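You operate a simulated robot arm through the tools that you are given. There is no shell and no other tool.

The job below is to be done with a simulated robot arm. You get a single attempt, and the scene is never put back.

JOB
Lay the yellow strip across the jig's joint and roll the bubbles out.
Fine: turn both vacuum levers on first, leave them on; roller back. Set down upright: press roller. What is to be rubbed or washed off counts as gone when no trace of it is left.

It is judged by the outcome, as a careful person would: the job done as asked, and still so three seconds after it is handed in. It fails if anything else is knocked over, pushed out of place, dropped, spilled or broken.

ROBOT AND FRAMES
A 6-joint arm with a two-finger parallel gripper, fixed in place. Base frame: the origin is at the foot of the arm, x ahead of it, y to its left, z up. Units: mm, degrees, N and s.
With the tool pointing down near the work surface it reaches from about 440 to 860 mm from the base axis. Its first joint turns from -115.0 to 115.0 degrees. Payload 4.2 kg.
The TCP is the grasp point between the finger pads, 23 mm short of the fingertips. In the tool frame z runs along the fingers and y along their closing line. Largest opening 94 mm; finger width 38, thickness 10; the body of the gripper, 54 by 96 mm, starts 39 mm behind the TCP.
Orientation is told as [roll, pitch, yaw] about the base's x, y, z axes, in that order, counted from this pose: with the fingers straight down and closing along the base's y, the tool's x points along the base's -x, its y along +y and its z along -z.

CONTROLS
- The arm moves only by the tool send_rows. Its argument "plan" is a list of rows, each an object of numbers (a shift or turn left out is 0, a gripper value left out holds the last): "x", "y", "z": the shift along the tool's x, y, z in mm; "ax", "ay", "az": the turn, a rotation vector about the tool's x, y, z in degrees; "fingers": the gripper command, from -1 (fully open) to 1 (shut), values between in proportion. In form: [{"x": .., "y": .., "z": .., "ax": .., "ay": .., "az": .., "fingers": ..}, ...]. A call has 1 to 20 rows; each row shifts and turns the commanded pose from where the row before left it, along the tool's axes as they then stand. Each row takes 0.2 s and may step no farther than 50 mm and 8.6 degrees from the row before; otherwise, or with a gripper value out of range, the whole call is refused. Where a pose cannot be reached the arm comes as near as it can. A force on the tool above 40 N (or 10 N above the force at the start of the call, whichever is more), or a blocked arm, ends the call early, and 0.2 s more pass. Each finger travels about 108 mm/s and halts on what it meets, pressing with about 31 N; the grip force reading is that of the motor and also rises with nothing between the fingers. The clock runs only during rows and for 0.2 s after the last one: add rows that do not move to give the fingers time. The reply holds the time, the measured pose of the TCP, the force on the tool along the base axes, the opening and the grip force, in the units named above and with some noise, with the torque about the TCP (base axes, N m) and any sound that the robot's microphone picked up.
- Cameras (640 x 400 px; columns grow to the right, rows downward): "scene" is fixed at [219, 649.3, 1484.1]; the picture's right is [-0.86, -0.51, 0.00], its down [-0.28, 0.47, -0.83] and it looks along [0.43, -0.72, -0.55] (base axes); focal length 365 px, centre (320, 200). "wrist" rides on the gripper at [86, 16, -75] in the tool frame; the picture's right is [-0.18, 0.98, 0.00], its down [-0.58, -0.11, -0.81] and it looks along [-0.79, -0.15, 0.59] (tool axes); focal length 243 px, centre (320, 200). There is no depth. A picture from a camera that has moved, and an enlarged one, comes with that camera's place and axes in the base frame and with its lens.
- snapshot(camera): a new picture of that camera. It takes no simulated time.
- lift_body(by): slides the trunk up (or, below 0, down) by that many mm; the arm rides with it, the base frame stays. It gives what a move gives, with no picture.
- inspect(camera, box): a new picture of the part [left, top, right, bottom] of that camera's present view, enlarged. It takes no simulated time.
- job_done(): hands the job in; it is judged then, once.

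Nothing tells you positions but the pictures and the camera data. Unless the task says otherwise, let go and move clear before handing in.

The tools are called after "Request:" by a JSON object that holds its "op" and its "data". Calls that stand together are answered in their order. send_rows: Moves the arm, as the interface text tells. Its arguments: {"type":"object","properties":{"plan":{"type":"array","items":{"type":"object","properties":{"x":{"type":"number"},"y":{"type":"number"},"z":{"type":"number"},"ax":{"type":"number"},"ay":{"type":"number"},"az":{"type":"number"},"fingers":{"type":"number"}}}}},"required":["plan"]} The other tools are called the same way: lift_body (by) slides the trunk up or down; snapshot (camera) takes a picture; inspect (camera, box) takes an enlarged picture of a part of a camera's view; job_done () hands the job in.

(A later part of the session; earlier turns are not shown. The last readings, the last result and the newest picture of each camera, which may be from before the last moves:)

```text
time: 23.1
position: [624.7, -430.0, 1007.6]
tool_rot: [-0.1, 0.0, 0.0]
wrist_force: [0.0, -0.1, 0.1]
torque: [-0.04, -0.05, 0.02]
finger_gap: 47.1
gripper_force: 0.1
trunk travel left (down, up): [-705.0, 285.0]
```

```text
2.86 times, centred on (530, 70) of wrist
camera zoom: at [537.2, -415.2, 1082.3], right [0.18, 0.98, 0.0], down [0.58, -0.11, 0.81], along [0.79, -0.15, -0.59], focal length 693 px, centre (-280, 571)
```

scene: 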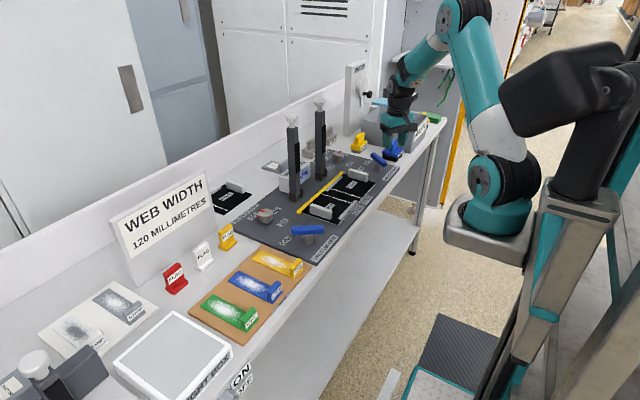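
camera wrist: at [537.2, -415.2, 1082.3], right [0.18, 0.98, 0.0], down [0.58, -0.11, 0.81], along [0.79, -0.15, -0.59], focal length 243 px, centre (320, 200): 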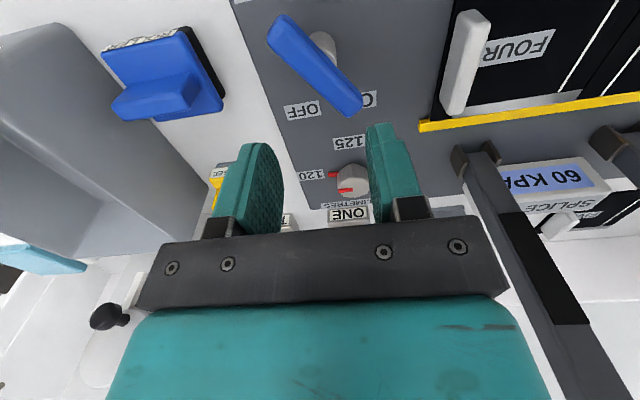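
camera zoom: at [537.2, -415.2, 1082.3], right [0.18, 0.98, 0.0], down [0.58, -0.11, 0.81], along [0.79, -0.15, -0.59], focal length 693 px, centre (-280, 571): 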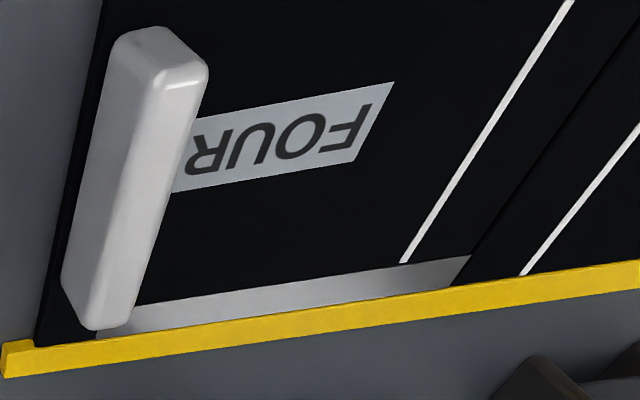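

Next the yellow strip: its upright grip tab sits at roughly (590, 142), thin in x. I travel there at safe height and turn the gripper to close along x.

Request:
{"op": "send_rows", "data": {"plan": [{"x": 4, "y": 48}, {"x": 4, "y": 48}, {"x": 4, "y": 48}, {"x": 4, "y": 48}, {"x": 4, "y": 48}, {"x": 4, "y": 48}, {"x": 4, "y": 48}, {"x": 4, "y": 48}, {"x": 4, "y": 48}, {"x": 4, "y": 48}, {"y": 46}, {"y": 46}]}}

Request:
{"op": "send_rows", "data": {"plan": [{"az": 8.5}, {"az": 8.5}, {"az": 8.5}, {"az": 8.5}, {"az": 8.5}, {"az": 8.5}, {"az": 8.5}, {"az": 8.5}, {"az": 8.5}, {"az": 8.5}, {"az": 5}, {}]}}

Request:
{"op": "snapshot", "data": {"camera": "wrist"}}

Request:
{"op": "snapshot", "data": {"camera": "scene"}}

```text
time: 25.7
position: [582.4, 144.5, 1006.6]
tool_rot: [-0.1, 0.1, 0.1]
wrist_force: [0.1, -0.6, 0.0]
torque: [0.0, 0.02, 0.0]
finger_gap: 46.7
gripper_force: 0.1
trunk travel left (down, up): [-705.0, 285.0]
```

```text
time: 28.3
position: [582.8, 143.3, 1007.1]
tool_rot: [0.0, -0.1, -89.9]
wrist_force: [-0.2, -0.4, 0.4]
torque: [0.03, 0.0, 0.0]
finger_gap: 47.0
gripper_force: 0.1
trunk travel left (down, up): [-705.0, 285.0]
```

```text
taken
camera wrist: at [598.1, 228.1, 1082.1], right [0.98, -0.18, 0.0], down [-0.11, -0.58, 0.81], along [-0.15, -0.79, -0.59], focal length 243 px, centre (320, 200)
```

wrist: 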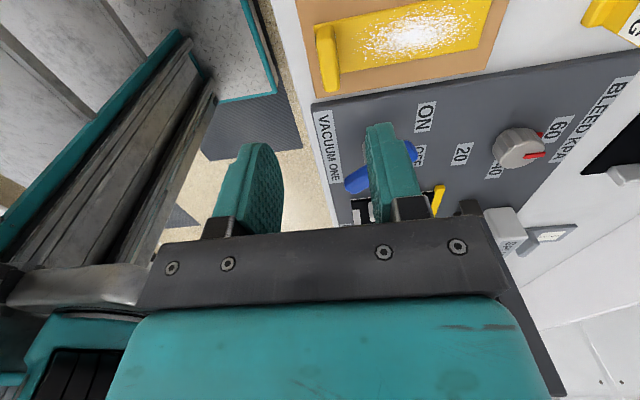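

```text
taken
```

scene: 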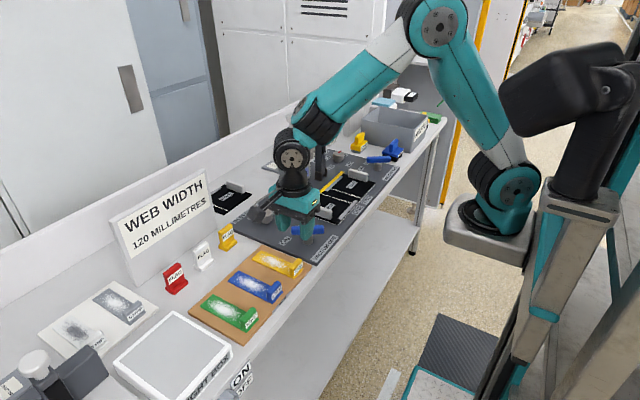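

Request:
{"op": "inspect", "data": {"camera": "wrist", "box": [290, 0, 514, 140]}}

Request:
{"op": "inspect", "data": {"camera": "scene", "box": [255, 235, 315, 285]}}

```text
2.86 times, centred on (402, 70) of wrist
camera zoom: at [598.1, 228.1, 1082.1], right [0.98, -0.18, 0.0], down [-0.11, -0.58, 0.81], along [-0.15, -0.79, -0.59], focal length 693 px, centre (86, 571)
```

zoom: 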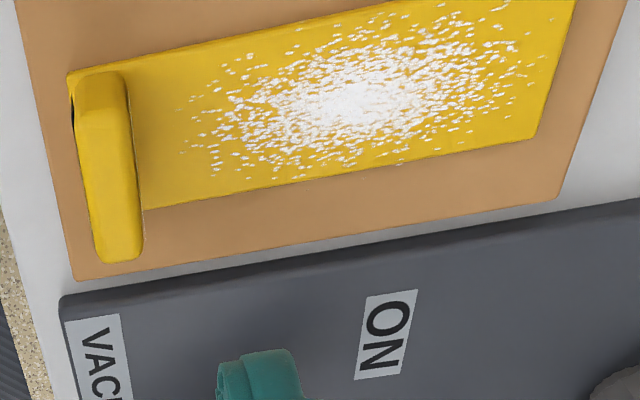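

```text
8.00 times, centred on (285, 260) of scene
camera zoom: at [219.0, 649.3, 1484.1], right [-0.86, -0.51, 0.0], down [-0.28, 0.47, -0.83], along [0.43, -0.72, -0.55], focal length 2917 px, centre (600, -280)
```

zoom: 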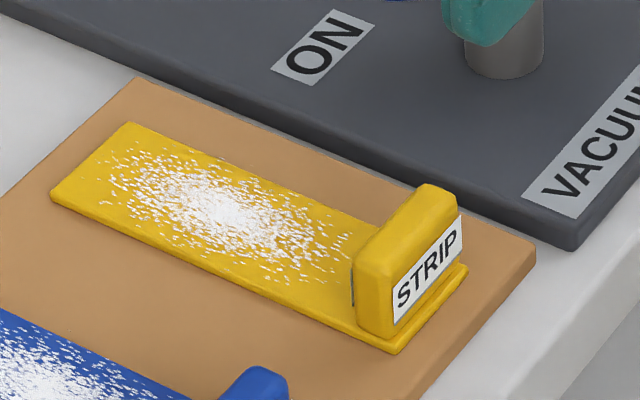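

Request:
{"op": "send_rows", "data": {"plan": [{"x": -0.6, "y": 3, "z": 39}, {"x": -0.6, "y": 2.9, "z": 38}, {}]}}

Request:
{"op": "inspect", "data": {"camera": "wrist", "box": [160, 0, 480, 200]}}

Request:
{"op": "inspect", "data": {"camera": "scene", "box": [255, 225, 325, 285]}}

```text
time: 29.1
position: [589.8, 139.9, 930.6]
tool_rot: [0.0, -0.1, -89.8]
wrist_force: [0.0, 0.3, 0.3]
torque: [0.02, 0.02, 0.01]
finger_gap: 47.2
gripper_force: 0.1
trunk travel left (down, up): [-705.0, 285.0]
```

```text
2.00 times, centred on (320, 100) of wrist
camera zoom: at [605.2, 225.8, 1004.3], right [0.98, -0.18, 0.0], down [-0.11, -0.58, 0.81], along [-0.15, -0.79, -0.59], focal length 485 px, centre (320, 400)
```

zoom: 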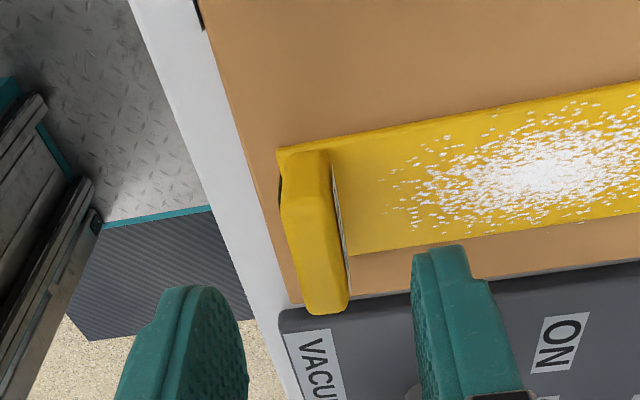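

```text
6.67 times, centred on (290, 255) of scene
camera zoom: at [219.0, 649.3, 1484.1], right [-0.86, -0.51, 0.0], down [-0.28, 0.47, -0.83], along [0.43, -0.72, -0.55], focal length 2431 px, centre (520, -167)
```

zoom: 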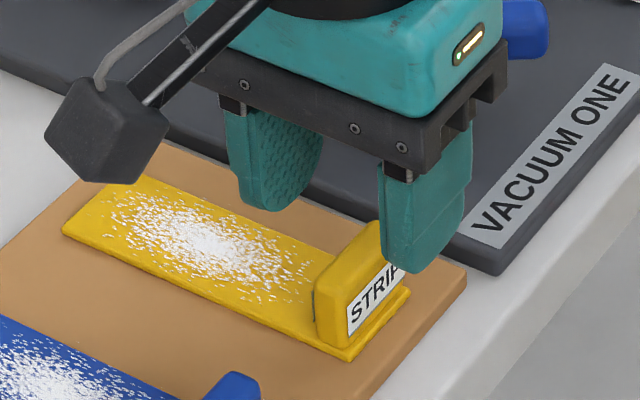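

Request:
{"op": "send_rows", "data": {"plan": [{"y": -2.4, "z": 15}, {"z": 14}, {"z": 12}, {}]}}

Request:
{"op": "inspect", "data": {"camera": "wrist", "box": [160, 20, 480, 220]}}

Request:
{"op": "inspect", "data": {"camera": "scene", "box": [265, 235, 325, 285]}}

```text
time: 30.1
position: [586.5, 142.4, 888.5]
tool_rot: [-0.1, 0.0, -89.8]
wrist_force: [0.2, -0.1, -0.5]
torque: [-0.02, 0.0, 0.0]
finger_gap: 47.2
gripper_force: 0.0
trunk travel left (down, up): [-705.0, 285.0]
```

```text
2.00 times, centred on (320, 120) of wrist
camera zoom: at [602.5, 226.9, 963.7], right [0.98, -0.18, 0.0], down [-0.11, -0.58, 0.81], along [-0.15, -0.79, -0.59], focal length 485 px, centre (320, 360)
```

zoom: 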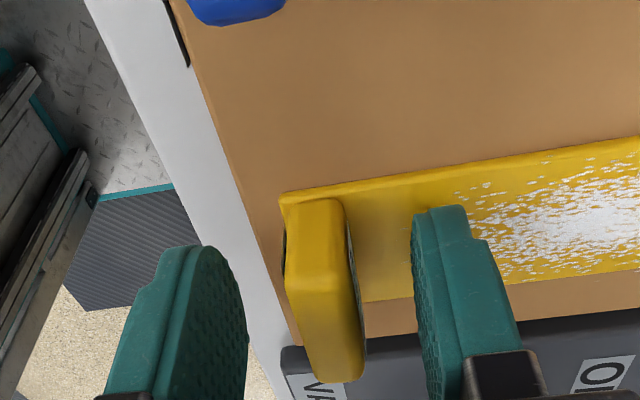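

```text
8.00 times, centred on (295, 260) of scene
camera zoom: at [219.0, 649.3, 1484.1], right [-0.86, -0.51, 0.0], down [-0.28, 0.47, -0.83], along [0.43, -0.72, -0.55], focal length 2917 px, centre (520, -280)
```

zoom: 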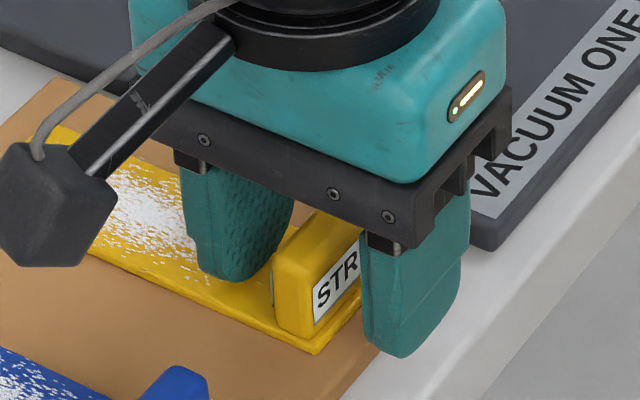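

Request:
{"op": "send_rows", "data": {"plan": [{"fingers": 0.5}, {"fingers": 1}, {}, {}]}}

Request:
{"op": "inspect", "data": {"camera": "wrist", "box": [160, 20, 480, 220]}}

Request:
{"op": "inspect", "data": {"camera": "scene", "box": [255, 225, 335, 285]}}

```text
time: 31.1
position: [588.1, 141.2, 889.0]
tool_rot: [0.0, 0.1, -89.8]
wrist_force: [-0.1, -0.1, 0.9]
torque: [-0.02, 0.01, 0.01]
finger_gap: 13.0
gripper_force: 30.9
trunk travel left (down, up): [-705.0, 285.0]
```

```text
2.00 times, centred on (320, 120) of wrist
camera zoom: at [602.6, 226.8, 963.8], right [0.98, -0.18, 0.0], down [-0.11, -0.58, 0.81], along [-0.15, -0.79, -0.59], focal length 485 px, centre (320, 360)
```

zoom: 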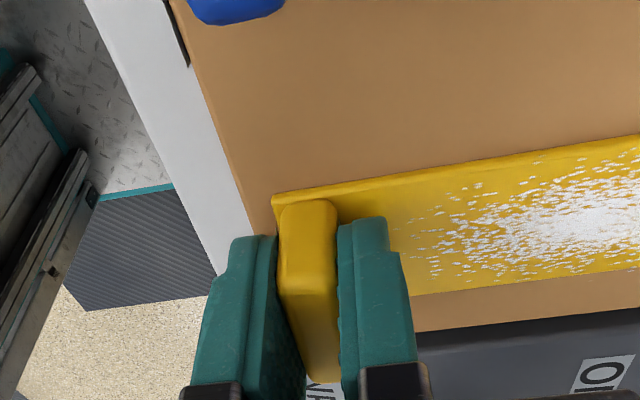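

```text
6.67 times, centred on (295, 255) of scene
camera zoom: at [219.0, 649.3, 1484.1], right [-0.86, -0.51, 0.0], down [-0.28, 0.47, -0.83], along [0.43, -0.72, -0.55], focal length 2431 px, centre (487, -167)
```

zoom: 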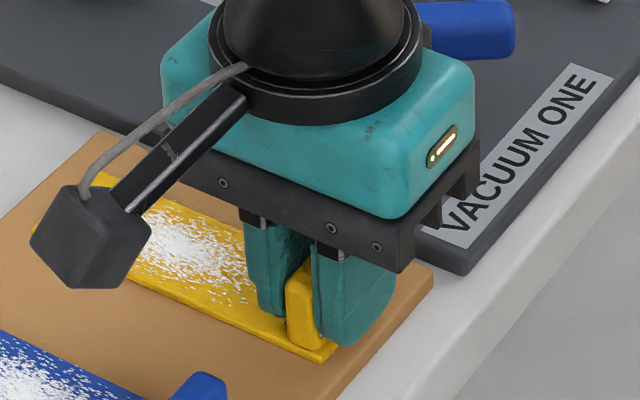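

Request:
{"op": "send_rows", "data": {"plan": [{"z": -3}, {"z": -5}, {"z": -10}, {"z": -20}, {"z": -25}, {}]}}

Request:
{"op": "snapshot", "data": {"camera": "wrist"}}

Request:
{"op": "inspect", "data": {"camera": "scene", "box": [235, 195, 335, 285]}}

```text
time: 32.5
position: [585.9, 140.9, 952.4]
tool_rot: [-0.1, 0.1, -89.7]
wrist_force: [-0.3, 0.9, -0.1]
torque: [0.0, 0.02, 0.0]
finger_gap: 13.0
gripper_force: 30.7
trunk travel left (down, up): [-705.0, 285.0]
```

```text
taken
camera wrist: at [600.9, 226.4, 1027.5], right [0.98, -0.18, 0.0], down [-0.11, -0.58, 0.81], along [-0.15, -0.79, -0.59], focal length 243 px, centre (320, 200)
```

wrist: 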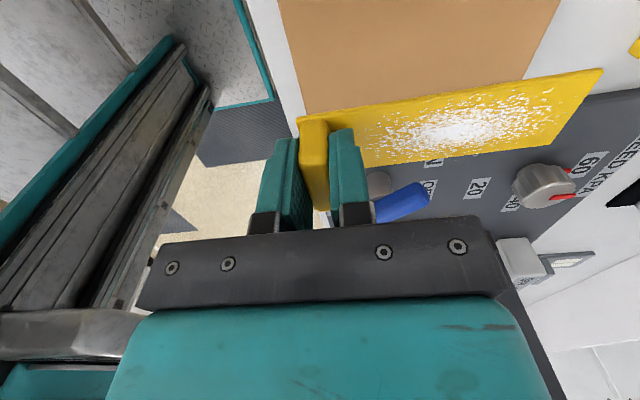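

```text
4.44 times, centred on (285, 240) of scene
camera zoom: at [219.0, 649.3, 1484.1], right [-0.86, -0.51, 0.0], down [-0.28, 0.47, -0.83], along [0.43, -0.72, -0.55], focal length 1621 px, centre (476, 22)
```

zoom: 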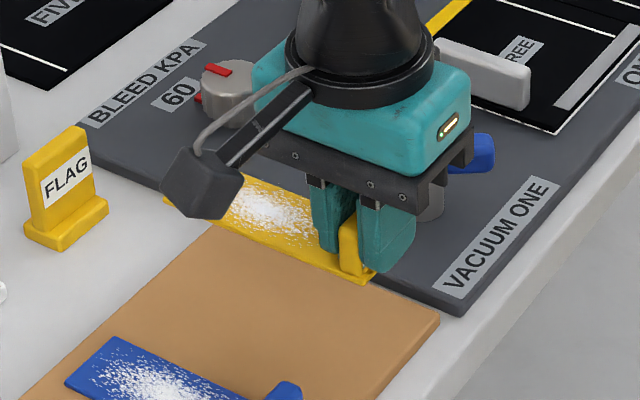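

The strip is held level. I carry it at a safe height toward the joint, stopping short to measure the lines and fence.

Request:
{"op": "send_rows", "data": {"plan": [{"x": 0, "y": -8, "z": -25}, {"x": -40}, {"x": -40}, {"x": -40}, {"x": -40}, {"x": -40}, {"x": -40}, {}]}}

Request:
{"op": "snapshot", "data": {"camera": "wrist"}}

Request:
{"op": "snapshot", "data": {"camera": "scene"}}

```text
time: 34.3
position: [577.2, -98.3, 976.8]
tool_rot: [0.0, 0.0, -89.9]
wrist_force: [-0.4, -0.5, -0.5]
torque: [-0.01, 0.0, 0.02]
finger_gap: 13.0
gripper_force: 31.1
trunk travel left (down, up): [-705.0, 285.0]
```

```text
taken
camera wrist: at [592.1, -12.5, 1051.7], right [0.98, -0.18, 0.0], down [-0.11, -0.58, 0.81], along [-0.15, -0.79, -0.59], focal length 243 px, centre (320, 200)
```

wrist: 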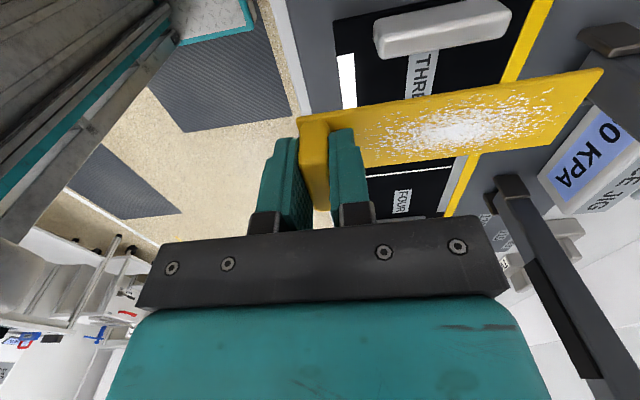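

```text
taken
```

scene: 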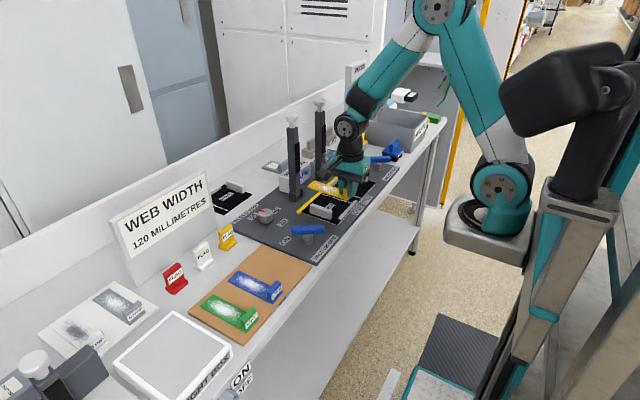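

Request:
{"op": "send_rows", "data": {"plan": [{"x": -36}, {"x": -36}, {"x": -36}, {}]}}

Request:
{"op": "snapshot", "data": {"camera": "wrist"}}

Request:
{"op": "inspect", "data": {"camera": "wrist", "box": [280, 0, 520, 150]}}

Request:
{"op": "inspect", "data": {"camera": "scene", "box": [280, 150, 400, 240]}}

```text
time: 35.3
position: [579.0, -208.9, 976.3]
tool_rot: [0.1, 0.0, -89.8]
wrist_force: [-0.1, 0.2, -0.3]
torque: [0.04, 0.03, -0.01]
finger_gap: 12.8
gripper_force: 31.0
trunk travel left (down, up): [-705.0, 285.0]
```

```text
taken
camera wrist: at [593.6, -121.8, 1051.9], right [0.98, -0.18, 0.0], down [-0.11, -0.58, 0.81], along [-0.15, -0.79, -0.59], focal length 243 px, centre (320, 200)
```

wrist: 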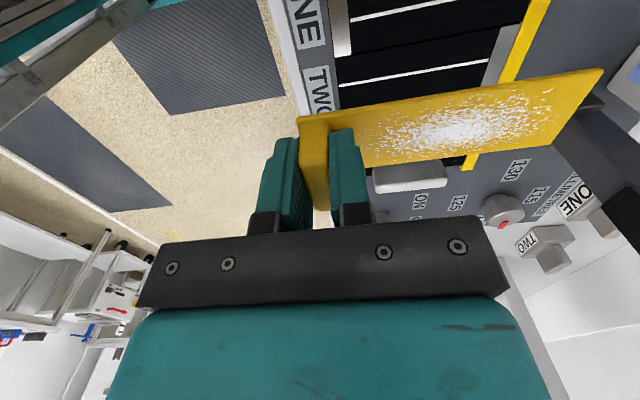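

```text
2.67 times, centred on (400, 75) of wrist
camera zoom: at [593.6, -121.8, 1051.9], right [0.98, -0.18, 0.0], down [-0.11, -0.58, 0.81], along [-0.15, -0.79, -0.59], focal length 647 px, centre (107, 533)
```

zoom: 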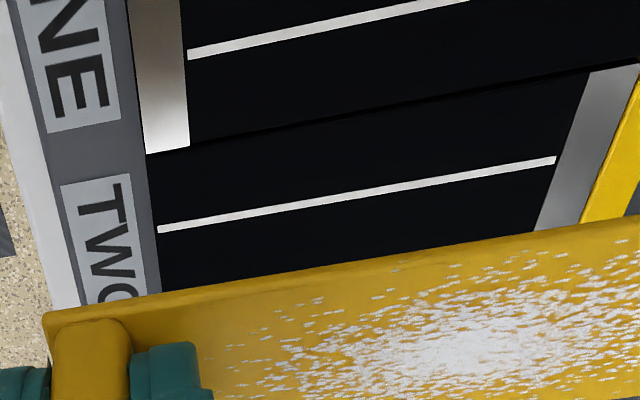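

```text
4.44 times, centred on (340, 195) of scene
camera zoom: at [219.0, 649.3, 1484.1], right [-0.86, -0.51, 0.0], down [-0.28, 0.47, -0.83], along [0.43, -0.72, -0.55], focal length 1621 px, centre (231, 222)
```

zoom: 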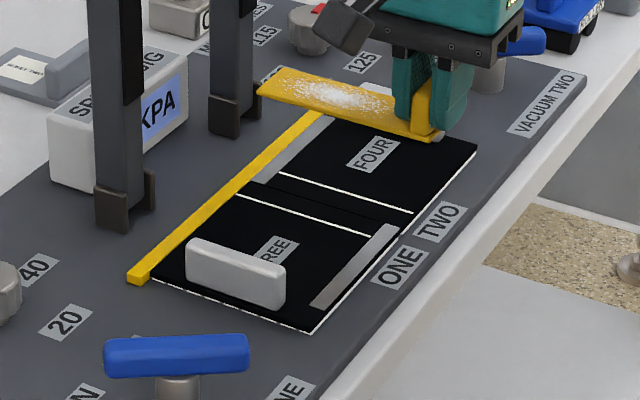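

Request:
{"op": "send_rows", "data": {"plan": [{"x": 4.4, "y": 5, "z": 28}, {"x": 4, "y": 4, "z": 28}, {}]}}

Request:
{"op": "inspect", "data": {"camera": "wrist", "box": [280, 0, 640, 225]}}

Request:
{"op": "inspect", "data": {"camera": "scene", "box": [290, 155, 390, 230]}}

```text
time: 36.1
position: [588.4, -197.1, 922.4]
tool_rot: [0.0, 0.0, -89.8]
wrist_force: [-0.3, -0.8, 0.3]
torque: [0.02, 0.01, -0.01]
finger_gap: 13.0
gripper_force: 30.5
trunk travel left (down, up): [-705.0, 285.0]
```

```text
1.78 times, centred on (460, 112) of wrist
camera zoom: at [603.5, -112.2, 997.2], right [0.98, -0.18, 0.0], down [-0.11, -0.58, 0.81], along [-0.15, -0.79, -0.59], focal length 431 px, centre (71, 356)
```

zoom: 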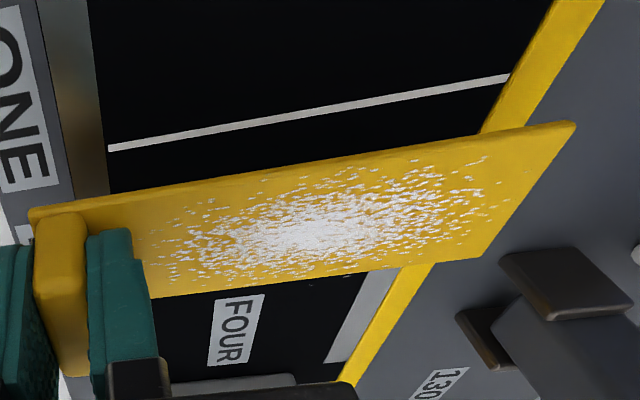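

```text
5.33 times, centred on (340, 192) of scene
camera zoom: at [219.0, 649.3, 1484.1], right [-0.86, -0.51, 0.0], down [-0.28, 0.47, -0.83], along [0.43, -0.72, -0.55], focal length 1945 px, centre (213, 240)
```

zoom: 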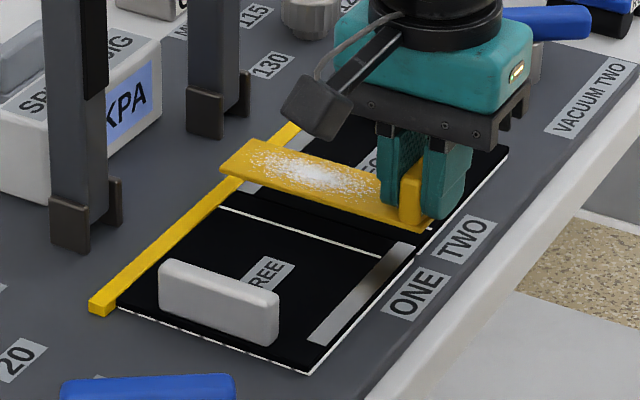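

Request:
{"op": "send_rows", "data": {"plan": [{"x": -2, "y": 1, "z": 8}, {"z": 7}, {}]}}

Request:
{"op": "inspect", "data": {"camera": "wrist", "box": [280, 0, 640, 225]}}

Request:
{"op": "inspect", "data": {"camera": "scene", "box": [310, 165, 380, 220]}}

```text
time: 36.9
position: [589.2, -199.0, 906.1]
tool_rot: [0.0, 0.1, -89.9]
wrist_force: [0.3, -0.2, -0.4]
torque: [-0.04, 0.02, -0.03]
finger_gap: 13.0
gripper_force: 30.6
trunk travel left (down, up): [-705.0, 285.0]
```

```text
1.78 times, centred on (460, 112) of wrist
camera zoom: at [605.1, -114.2, 981.7], right [0.98, -0.18, 0.0], down [-0.11, -0.58, 0.81], along [-0.15, -0.79, -0.59], focal length 431 px, centre (71, 356)
```

zoom: 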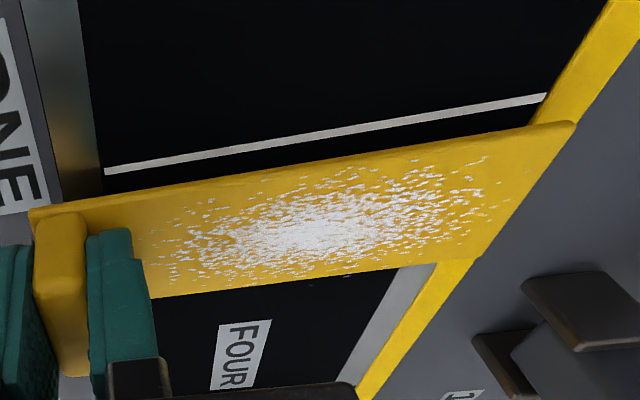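

```text
7.27 times, centred on (345, 192) of scene
camera zoom: at [219.0, 649.3, 1484.1], right [-0.86, -0.51, 0.0], down [-0.28, 0.47, -0.83], along [0.43, -0.72, -0.55], focal length 2652 px, centre (138, 254)
```

zoom: 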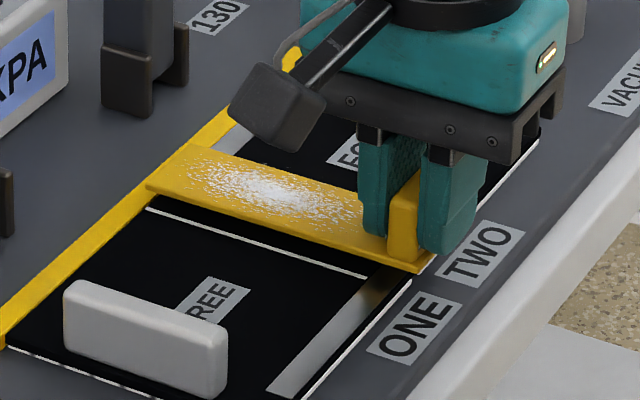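

Request:
{"op": "send_rows", "data": {"plan": [{"z": 4}, {}]}}

Request:
{"op": "send_rows", "data": {"plan": [{"z": 1.5}, {}]}}

Request:
{"op": "inspect", "data": {"camera": "wrist", "box": [280, 0, 640, 225]}}

Request:
{"op": "inspect", "data": {"camera": "scene", "box": [310, 165, 380, 220]}}

```text
time: 37.5
position: [590.2, -201.0, 903.4]
tool_rot: [0.1, -0.1, -89.8]
wrist_force: [-0.4, 1.0, 0.3]
torque: [-0.01, 0.01, -0.01]
finger_gap: 13.0
gripper_force: 31.7
trunk travel left (down, up): [-705.0, 285.0]
```

```text
time: 38.1
position: [589.3, -200.5, 900.5]
tool_rot: [0.0, -0.1, -89.8]
wrist_force: [-0.1, -0.3, -0.4]
torque: [-0.01, -0.01, -0.01]
finger_gap: 12.9
gripper_force: 31.3
trunk travel left (down, up): [-705.0, 285.0]
```

```text
1.78 times, centred on (460, 112) of wrist
camera zoom: at [604.6, -115.0, 976.5], right [0.98, -0.18, 0.0], down [-0.11, -0.58, 0.81], along [-0.15, -0.79, -0.59], focal length 431 px, centre (71, 356)
```

zoom: 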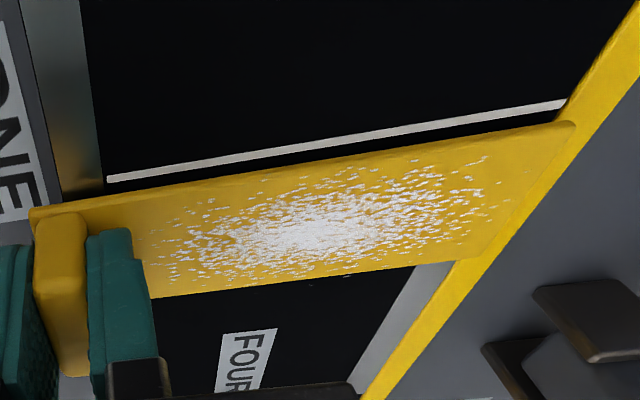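

```text
7.27 times, centred on (345, 192) of scene
camera zoom: at [219.0, 649.3, 1484.1], right [-0.86, -0.51, 0.0], down [-0.28, 0.47, -0.83], along [0.43, -0.72, -0.55], focal length 2652 px, centre (138, 254)
```

zoom: 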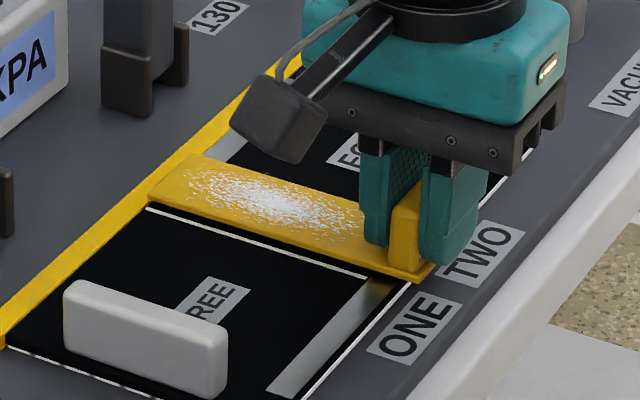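

Request:
{"op": "send_rows", "data": {"plan": [{"x": 0.7, "z": 1.5}, {}]}}

Request:
{"op": "send_rows", "data": {"plan": [{"z": 1}, {}]}}

Request:
{"op": "inspect", "data": {"camera": "wrist", "box": [280, 0, 640, 225]}}

Request:
{"op": "inspect", "data": {"camera": "scene", "box": [310, 165, 380, 220]}}

```text
time: 38.7
position: [588.0, -200.9, 900.2]
tool_rot: [0.0, -0.1, -89.8]
wrist_force: [-1.2, -2.0, 7.4]
torque: [-0.04, -0.24, -0.1]
finger_gap: 13.1
gripper_force: 30.8
trunk travel left (down, up): [-705.0, 285.0]
```

```text
time: 39.3
position: [589.5, -200.1, 899.5]
tool_rot: [0.0, 0.0, -90.0]
wrist_force: [-5.4, -3.0, 17.2]
torque: [-0.09, -0.49, -0.12]
finger_gap: 12.8
gripper_force: 31.3
trunk travel left (down, up): [-705.0, 285.0]
```

```text
1.78 times, centred on (460, 112) of wrist
camera zoom: at [604.3, -114.6, 974.3], right [0.98, -0.18, 0.0], down [-0.11, -0.58, 0.81], along [-0.15, -0.79, -0.59], focal length 431 px, centre (71, 356)
```

zoom: 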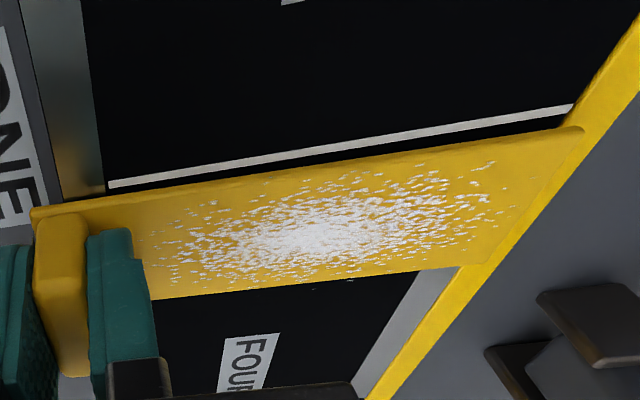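

```text
7.27 times, centred on (345, 192) of scene
camera zoom: at [219.0, 649.3, 1484.1], right [-0.86, -0.51, 0.0], down [-0.28, 0.47, -0.83], along [0.43, -0.72, -0.55], focal length 2652 px, centre (138, 254)
```

zoom: 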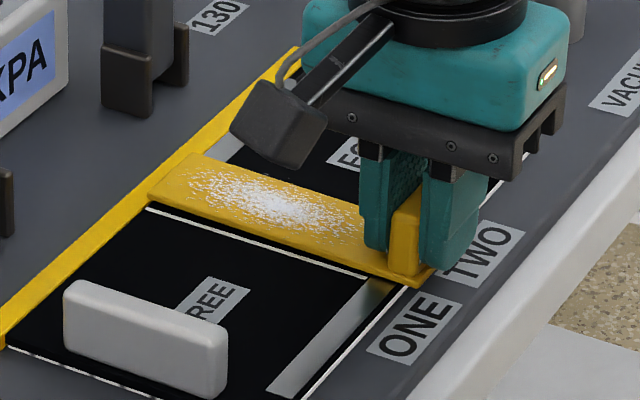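

Request:
{"op": "inspect", "data": {"camera": "scene", "box": [318, 175, 346, 197]}}

Request:
{"op": "inspect", "data": {"camera": "wrist", "box": [520, 30, 640, 160]}}

Request:
{"op": "inspect", "data": {"camera": "wrist", "box": [280, 70, 380, 170]}}

Request:
{"op": "inspect", "data": {"camera": "scene", "box": [340, 185, 375, 212]}}

```text
16.00 times, centred on (332, 186) of scene
camera zoom: at [219.0, 649.3, 1484.1], right [-0.86, -0.51, 0.0], down [-0.28, 0.47, -0.83], along [0.43, -0.72, -0.55], focal length 5834 px, centre (128, 424)
```

zoom: 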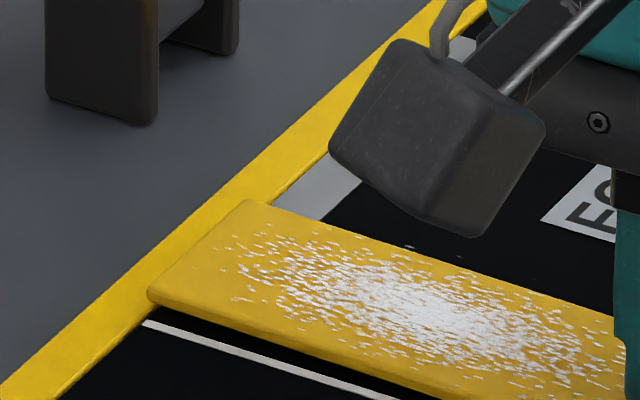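

```text
3.08 times, centred on (580, 95) of wrist
camera zoom: at [604.3, -114.6, 974.3], right [0.98, -0.18, 0.0], down [-0.11, -0.58, 0.81], along [-0.15, -0.79, -0.59], focal length 746 px, centre (-480, 523)
```

zoom: 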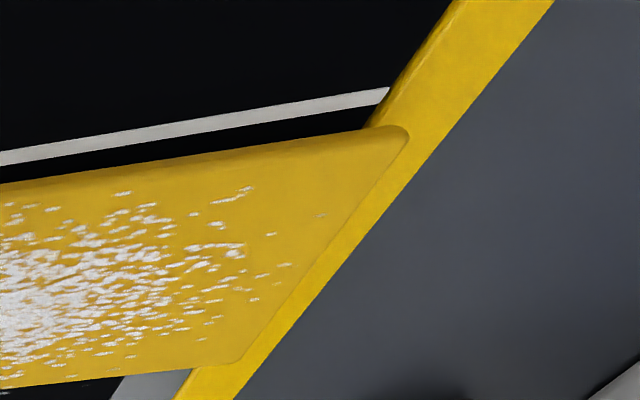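

```text
4.00 times, centred on (330, 120) of wrist
camera zoom: at [604.3, -114.6, 974.3], right [0.98, -0.18, 0.0], down [-0.11, -0.58, 0.81], along [-0.15, -0.79, -0.59], focal length 970 px, centre (280, 520)
```

zoom: 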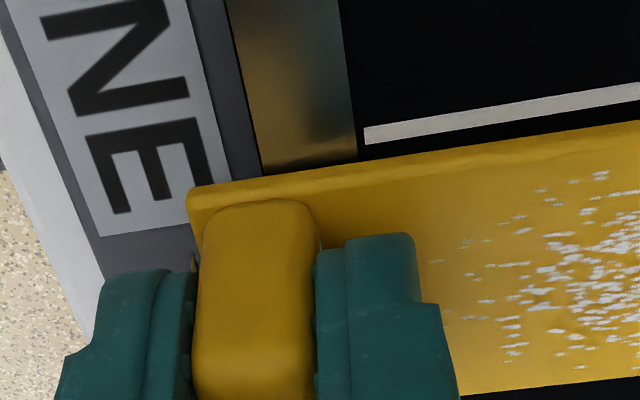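

```text
14.81 times, centred on (358, 198) of scene
camera zoom: at [219.0, 649.3, 1484.1], right [-0.86, -0.51, 0.0], down [-0.28, 0.47, -0.83], along [0.43, -0.72, -0.55], focal length 5402 px, centre (-236, 222)
```

zoom: 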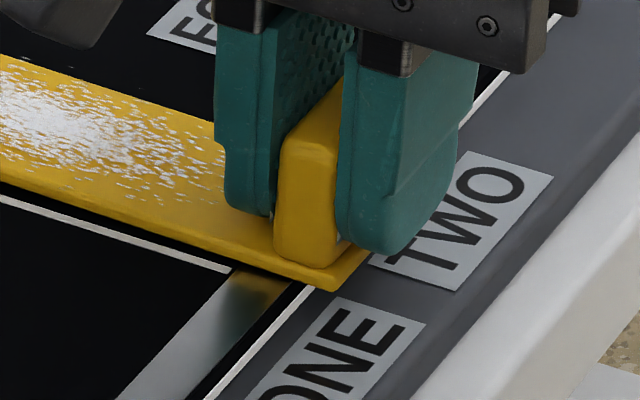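

The far end of the strip is catching on the fence top. I lift slightly, back off 4 mm from the fence and lower again.

Request:
{"op": "send_rows", "data": {"plan": [{"z": -4}, {"y": -4}, {}]}}

Request:
{"op": "send_rows", "data": {"plan": [{"z": 3}, {}]}}

Request:
{"op": "send_rows", "data": {"plan": [{"z": 1.5}, {}]}}

Request:
{"op": "inspect", "data": {"camera": "wrist", "box": [280, 0, 640, 225]}}

Request:
{"op": "inspect", "data": {"camera": "scene", "box": [318, 170, 374, 212]}}

```text
time: 40.1
position: [584.6, -200.6, 901.8]
tool_rot: [0.0, 0.1, -89.8]
wrist_force: [-0.5, 0.8, -0.1]
torque: [0.0, 0.02, 0.01]
finger_gap: 12.9
gripper_force: 31.4
trunk travel left (down, up): [-705.0, 285.0]
```

```text
time: 40.7
position: [586.4, -199.3, 899.3]
tool_rot: [0.0, 0.0, -89.8]
wrist_force: [-1.6, -0.1, 1.4]
torque: [0.0, -0.04, -0.04]
finger_gap: 13.2
gripper_force: 31.5
trunk travel left (down, up): [-705.0, 285.0]
```

```text
time: 41.3
position: [585.8, -199.9, 899.1]
tool_rot: [0.1, 0.0, -89.8]
wrist_force: [0.2, 0.3, 7.0]
torque: [-0.02, -0.25, 0.01]
finger_gap: 13.1
gripper_force: 31.1
trunk travel left (down, up): [-705.0, 285.0]
```

```text
1.78 times, centred on (460, 112) of wrist
camera zoom: at [600.7, -114.3, 973.6], right [0.98, -0.18, 0.0], down [-0.11, -0.58, 0.81], along [-0.15, -0.79, -0.59], focal length 431 px, centre (71, 356)
```

zoom: 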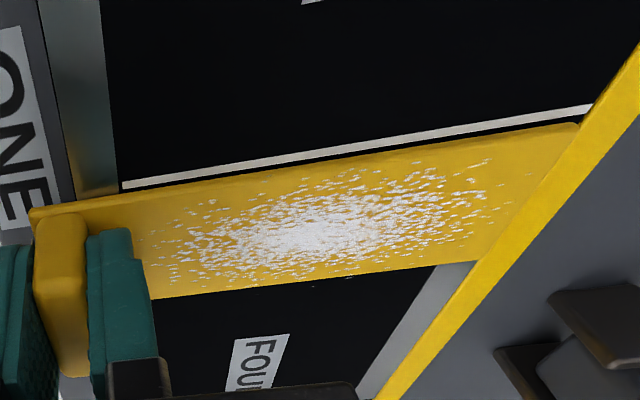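

```text
9.52 times, centred on (346, 191) of scene
camera zoom: at [219.0, 649.3, 1484.1], right [-0.86, -0.51, 0.0], down [-0.28, 0.47, -0.83], along [0.43, -0.72, -0.55], focal length 3473 px, centre (72, 286)
```

zoom: 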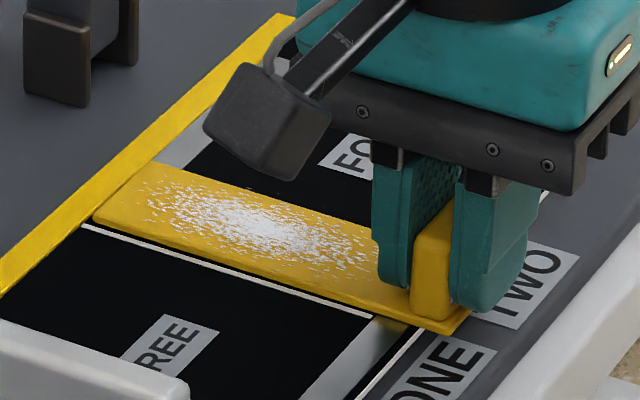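

Request:
{"op": "send_rows", "data": {"plan": [{"z": -2.5}, {"x": 1.3, "y": 0.5}, {"z": 2.5}, {"z": 0.6}, {}]}}

Request:
{"op": "inspect", "data": {"camera": "wrist", "box": [280, 0, 640, 225]}}

Request:
{"op": "inspect", "data": {"camera": "scene", "box": [318, 170, 374, 212]}}

```text
time: 42.5
position: [586.0, -196.9, 897.9]
tool_rot: [0.2, 0.0, -89.7]
wrist_force: [-1.4, 1.4, 19.2]
torque: [0.03, -0.05, 0.07]
finger_gap: 12.9
gripper_force: 31.1
trunk travel left (down, up): [-705.0, 285.0]
```

```text
1.78 times, centred on (460, 112) of wrist
camera zoom: at [600.8, -112.9, 973.2], right [0.98, -0.18, 0.0], down [-0.11, -0.58, 0.81], along [-0.14, -0.79, -0.59], focal length 431 px, centre (71, 356)
```

zoom: 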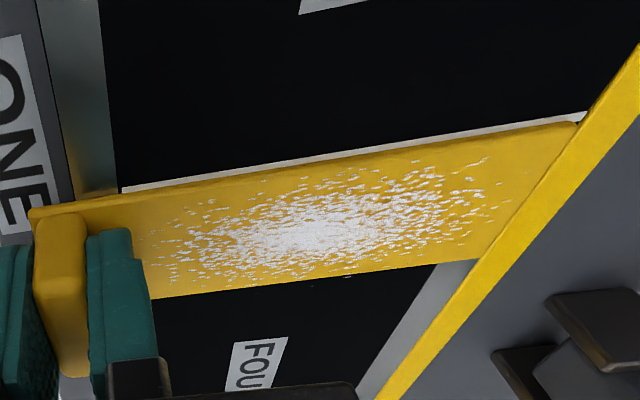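

```text
9.52 times, centred on (346, 191) of scene
camera zoom: at [219.0, 649.3, 1484.1], right [-0.86, -0.51, 0.0], down [-0.28, 0.47, -0.83], along [0.43, -0.72, -0.55], focal length 3473 px, centre (72, 286)
```

zoom: 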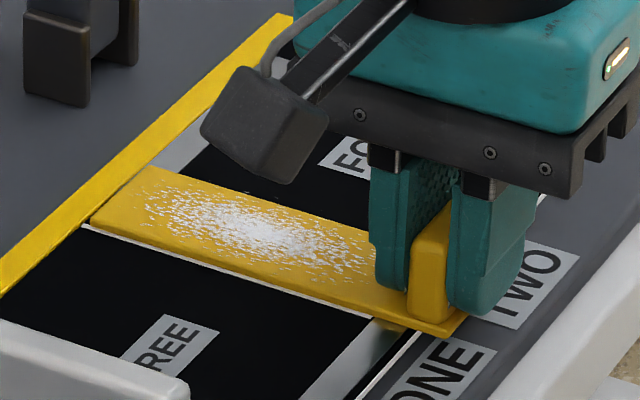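

Request:
{"op": "send_rows", "data": {"plan": [{"z": -1}, {"fingers": 0.6}, {"fingers": 0.4}, {}, {"z": -20}, {"z": -40}, {"z": -40}]}}

Request:
{"op": "snapshot", "data": {"camera": "wrist"}}

Request:
{"op": "inspect", "data": {"camera": "scene", "box": [290, 155, 390, 230]}}

```text
time: 44.1
position: [587.3, -198.6, 999.2]
tool_rot: [0.0, 0.1, -89.8]
wrist_force: [0.3, 0.0, 0.6]
torque: [0.0, 0.03, 0.01]
finger_gap: 28.4
gripper_force: 0.0
trunk travel left (down, up): [-705.0, 285.0]
```

```text
taken
camera wrist: at [602.3, -113.4, 1073.8], right [0.98, -0.18, 0.0], down [-0.11, -0.58, 0.81], along [-0.15, -0.79, -0.59], focal length 243 px, centre (320, 200)
```

wrist: 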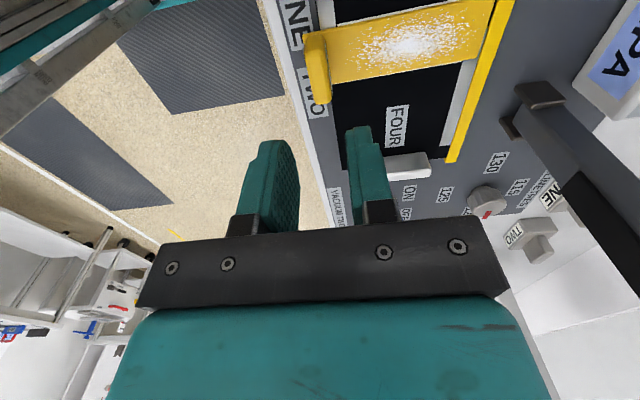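

```text
5.33 times, centred on (340, 192) of scene
camera zoom: at [219.0, 649.3, 1484.1], right [-0.86, -0.51, 0.0], down [-0.28, 0.47, -0.83], along [0.43, -0.72, -0.55], focal length 1945 px, centre (213, 240)
```

zoom: 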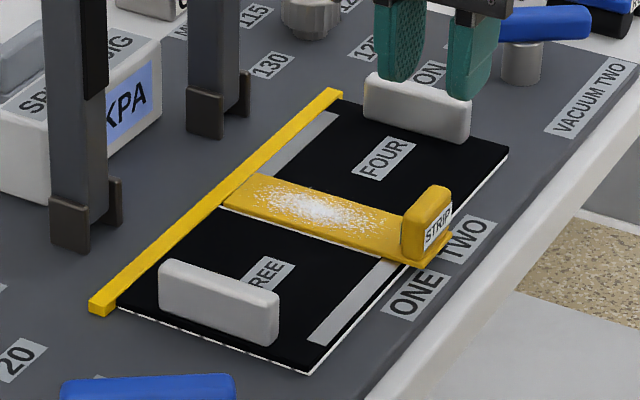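

Request:
{"op": "inspect", "data": {"camera": "wrist", "box": [290, 0, 530, 150]}}

Request:
{"op": "inspect", "data": {"camera": "scene", "box": [318, 170, 381, 217]}}

```text
2.67 times, centred on (410, 75) of wrist
camera zoom: at [602.3, -113.4, 1073.8], right [0.98, -0.18, 0.0], down [-0.11, -0.58, 0.81], along [-0.15, -0.79, -0.59], focal length 647 px, centre (80, 533)
```

zoom: 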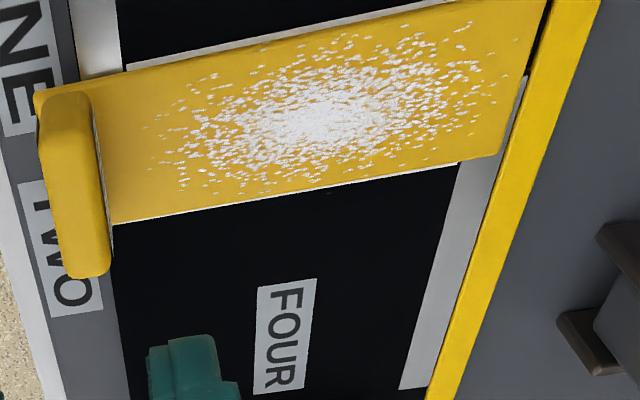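

```text
8.51 times, centred on (350, 194) of scene
camera zoom: at [219.0, 649.3, 1484.1], right [-0.86, -0.51, 0.0], down [-0.28, 0.47, -0.83], along [0.43, -0.72, -0.55], focal length 3104 px, centre (69, 255)
```

zoom: 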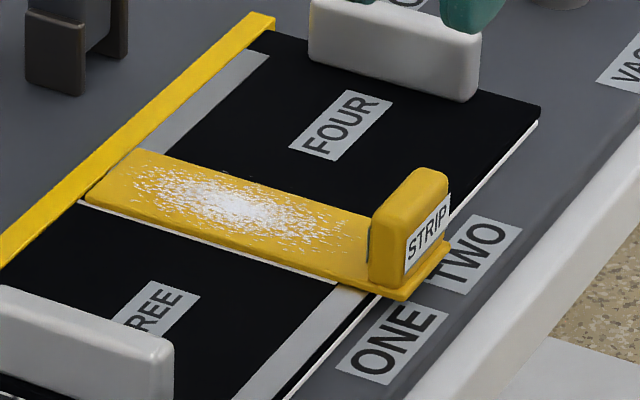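

The strip lies between both lines over the joint. Now to the press roller.

Request:
{"op": "send_rows", "data": {"plan": [{"x": -45, "y": 3, "fingers": 0}, {"x": -45, "y": 4}, {"x": -45, "y": 4}, {"x": -45, "y": 4}, {"x": -45, "y": 4}, {"x": -45, "y": 4}, {"x": -45, "y": 5}, {}]}}

Request:
{"op": "snapshot", "data": {"camera": "wrist"}}

Request:
{"op": "inspect", "data": {"camera": "wrist", "box": [260, 0, 484, 140]}}

Request:
{"op": "inspect", "data": {"camera": "scene", "box": [360, 110, 440, 170]}}

```text
time: 45.9
position: [615.1, -514.2, 996.6]
tool_rot: [0.1, 0.0, -89.9]
wrist_force: [0.2, 0.4, -0.6]
torque: [0.02, 0.0, -0.02]
finger_gap: 47.2
gripper_force: 0.1
trunk travel left (down, up): [-705.0, 285.0]
```

```text
taken
camera wrist: at [630.1, -428.7, 1071.2], right [0.98, -0.18, 0.0], down [-0.11, -0.58, 0.81], along [-0.15, -0.79, -0.59], focal length 243 px, centre (320, 200)
```

wrist: 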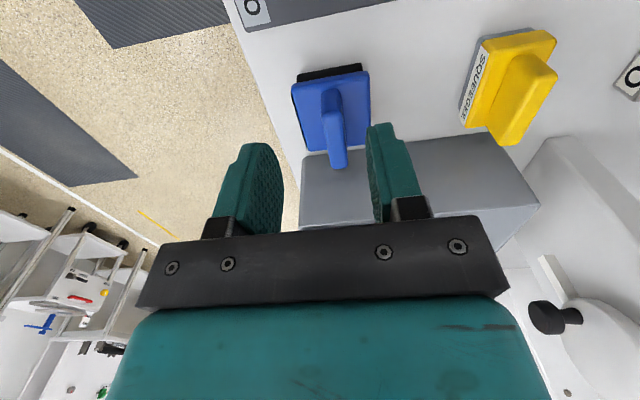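

```text
2.86 times, centred on (372, 70) of wrist
camera zoom: at [630.1, -428.7, 1071.2], right [0.98, -0.18, 0.0], down [-0.11, -0.58, 0.81], along [-0.15, -0.79, -0.59], focal length 693 px, centre (171, 571)
```

zoom: 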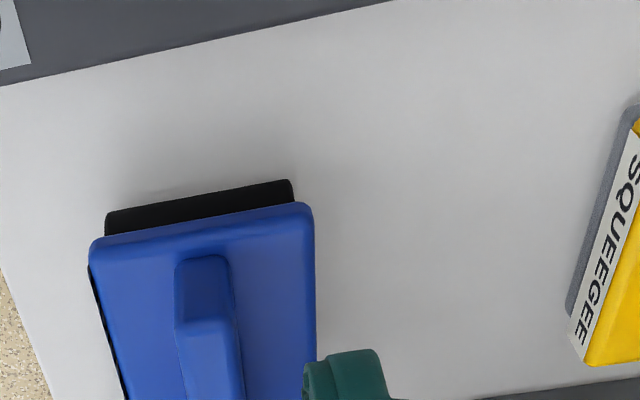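

```text
6.67 times, centred on (400, 140) of scene
camera zoom: at [219.0, 649.3, 1484.1], right [-0.86, -0.51, 0.0], down [-0.28, 0.47, -0.83], along [0.43, -0.72, -0.55], focal length 2431 px, centre (-213, 600)
```

zoom: 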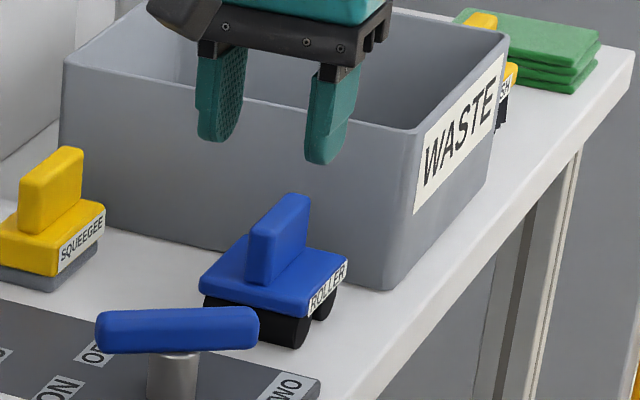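

Request:
{"op": "send_rows", "data": {"plan": [{"x": -24, "y": 2.2, "z": 16}, {"x": -23, "y": 2.2, "z": 20}, {}]}}

Request:
{"op": "inspect", "data": {"camera": "wrist", "box": [200, 20, 456, 180]}}

Request:
{"op": "inspect", "data": {"camera": "scene", "box": [360, 110, 440, 170]}}

```text
time: 46.7
position: [620.3, -561.9, 962.7]
tool_rot: [-0.1, -0.1, -89.8]
wrist_force: [0.8, 0.3, 1.7]
torque: [0.04, 0.01, 0.03]
finger_gap: 47.0
gripper_force: 0.2
trunk travel left (down, up): [-705.0, 285.0]
```

```text
2.50 times, centred on (328, 100) of wrist
camera zoom: at [636.4, -475.6, 1037.7], right [0.98, -0.18, 0.0], down [-0.11, -0.58, 0.81], along [-0.15, -0.79, -0.59], focal length 606 px, centre (300, 450)
```

zoom: 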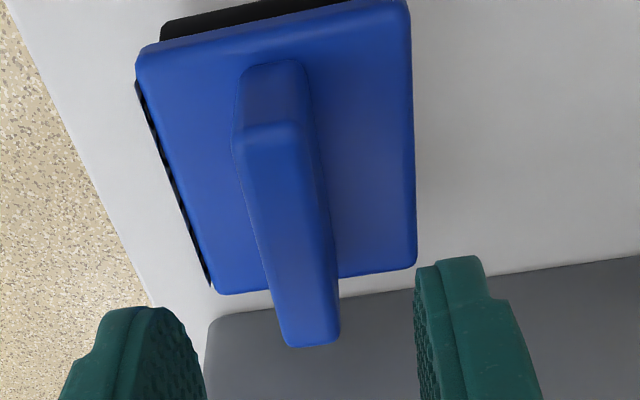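

```text
6.67 times, centred on (400, 140) of scene
camera zoom: at [219.0, 649.3, 1484.1], right [-0.86, -0.51, 0.0], down [-0.28, 0.47, -0.83], along [0.43, -0.72, -0.55], focal length 2431 px, centre (-213, 600)
```

zoom: 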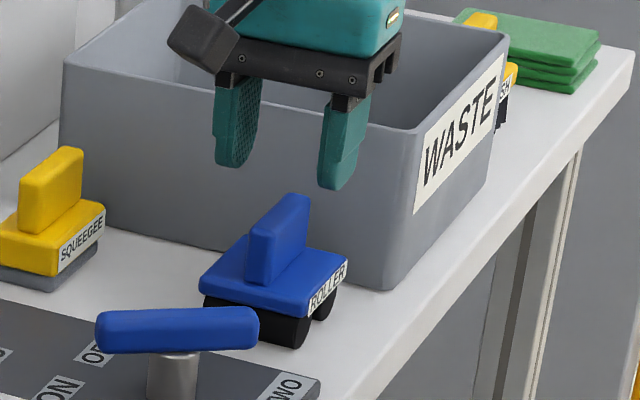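

Request:
{"op": "send_rows", "data": {"plan": [{"x": 6.6, "z": 15}, {"z": 15}, {}]}}

Request:
{"op": "inspect", "data": {"camera": "wrist", "box": [200, 20, 456, 180]}}

Request:
{"op": "inspect", "data": {"camera": "scene", "box": [370, 120, 420, 165]}}

```text
time: 47.5
position: [619.9, -554.3, 931.9]
tool_rot: [0.0, 0.0, -89.9]
wrist_force: [0.6, 0.1, 0.7]
torque: [0.0, -0.01, -0.01]
finger_gap: 47.1
gripper_force: 0.1
trunk travel left (down, up): [-705.0, 285.0]
```

```text
2.50 times, centred on (328, 100) of wrist
camera zoom: at [635.2, -468.9, 1006.5], right [0.98, -0.18, 0.0], down [-0.11, -0.58, 0.81], along [-0.15, -0.79, -0.59], focal length 606 px, centre (300, 450)
```

zoom: 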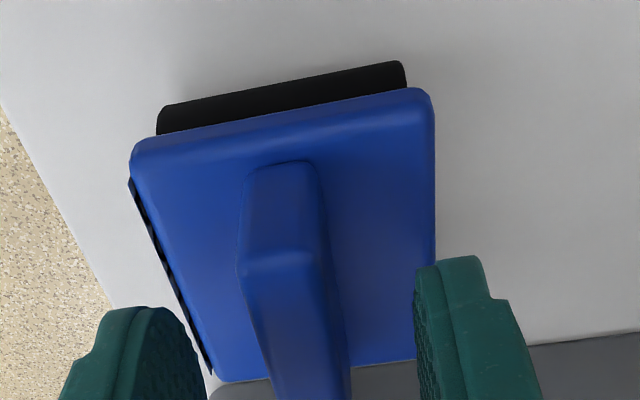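

```text
8.89 times, centred on (395, 142) of scene
camera zoom: at [219.0, 649.3, 1484.1], right [-0.86, -0.51, 0.0], down [-0.28, 0.47, -0.83], along [0.43, -0.72, -0.55], focal length 3241 px, centre (-347, 711)
```

zoom: 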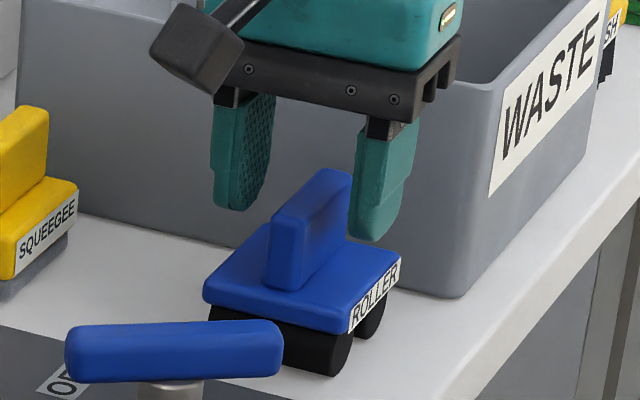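

Request:
{"op": "send_rows", "data": {"plan": [{"y": 1.3, "z": 5}, {"z": 4.5}, {"fingers": 0.5}, {"fingers": 1}, {}, {}]}}

Request:
{"op": "inspect", "data": {"camera": "wrist", "box": [200, 20, 456, 180]}}

Request:
{"op": "inspect", "data": {"camera": "scene", "box": [370, 120, 420, 165]}}

```text
time: 48.9
position: [620.7, -554.2, 921.9]
tool_rot: [0.0, -0.1, -89.8]
wrist_force: [-0.8, 0.0, 0.2]
torque: [0.01, -0.02, -0.01]
finger_gap: 15.7
gripper_force: 31.0
trunk travel left (down, up): [-705.0, 285.0]
```

```text
2.50 times, centred on (328, 100) of wrist
camera zoom: at [636.5, -468.4, 997.1], right [0.98, -0.18, 0.0], down [-0.11, -0.58, 0.81], along [-0.15, -0.79, -0.59], focal length 606 px, centre (300, 450)
```

zoom: 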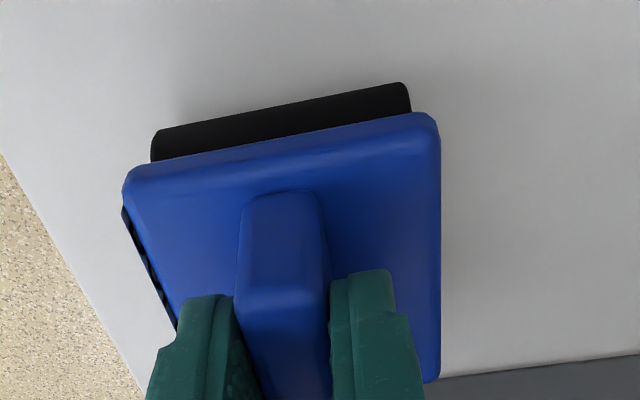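

```text
8.89 times, centred on (395, 142) of scene
camera zoom: at [219.0, 649.3, 1484.1], right [-0.86, -0.51, 0.0], down [-0.28, 0.47, -0.83], along [0.43, -0.72, -0.55], focal length 3241 px, centre (-347, 711)
```

zoom: 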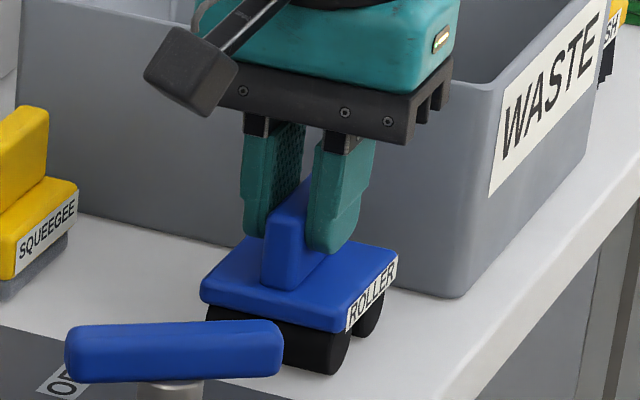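

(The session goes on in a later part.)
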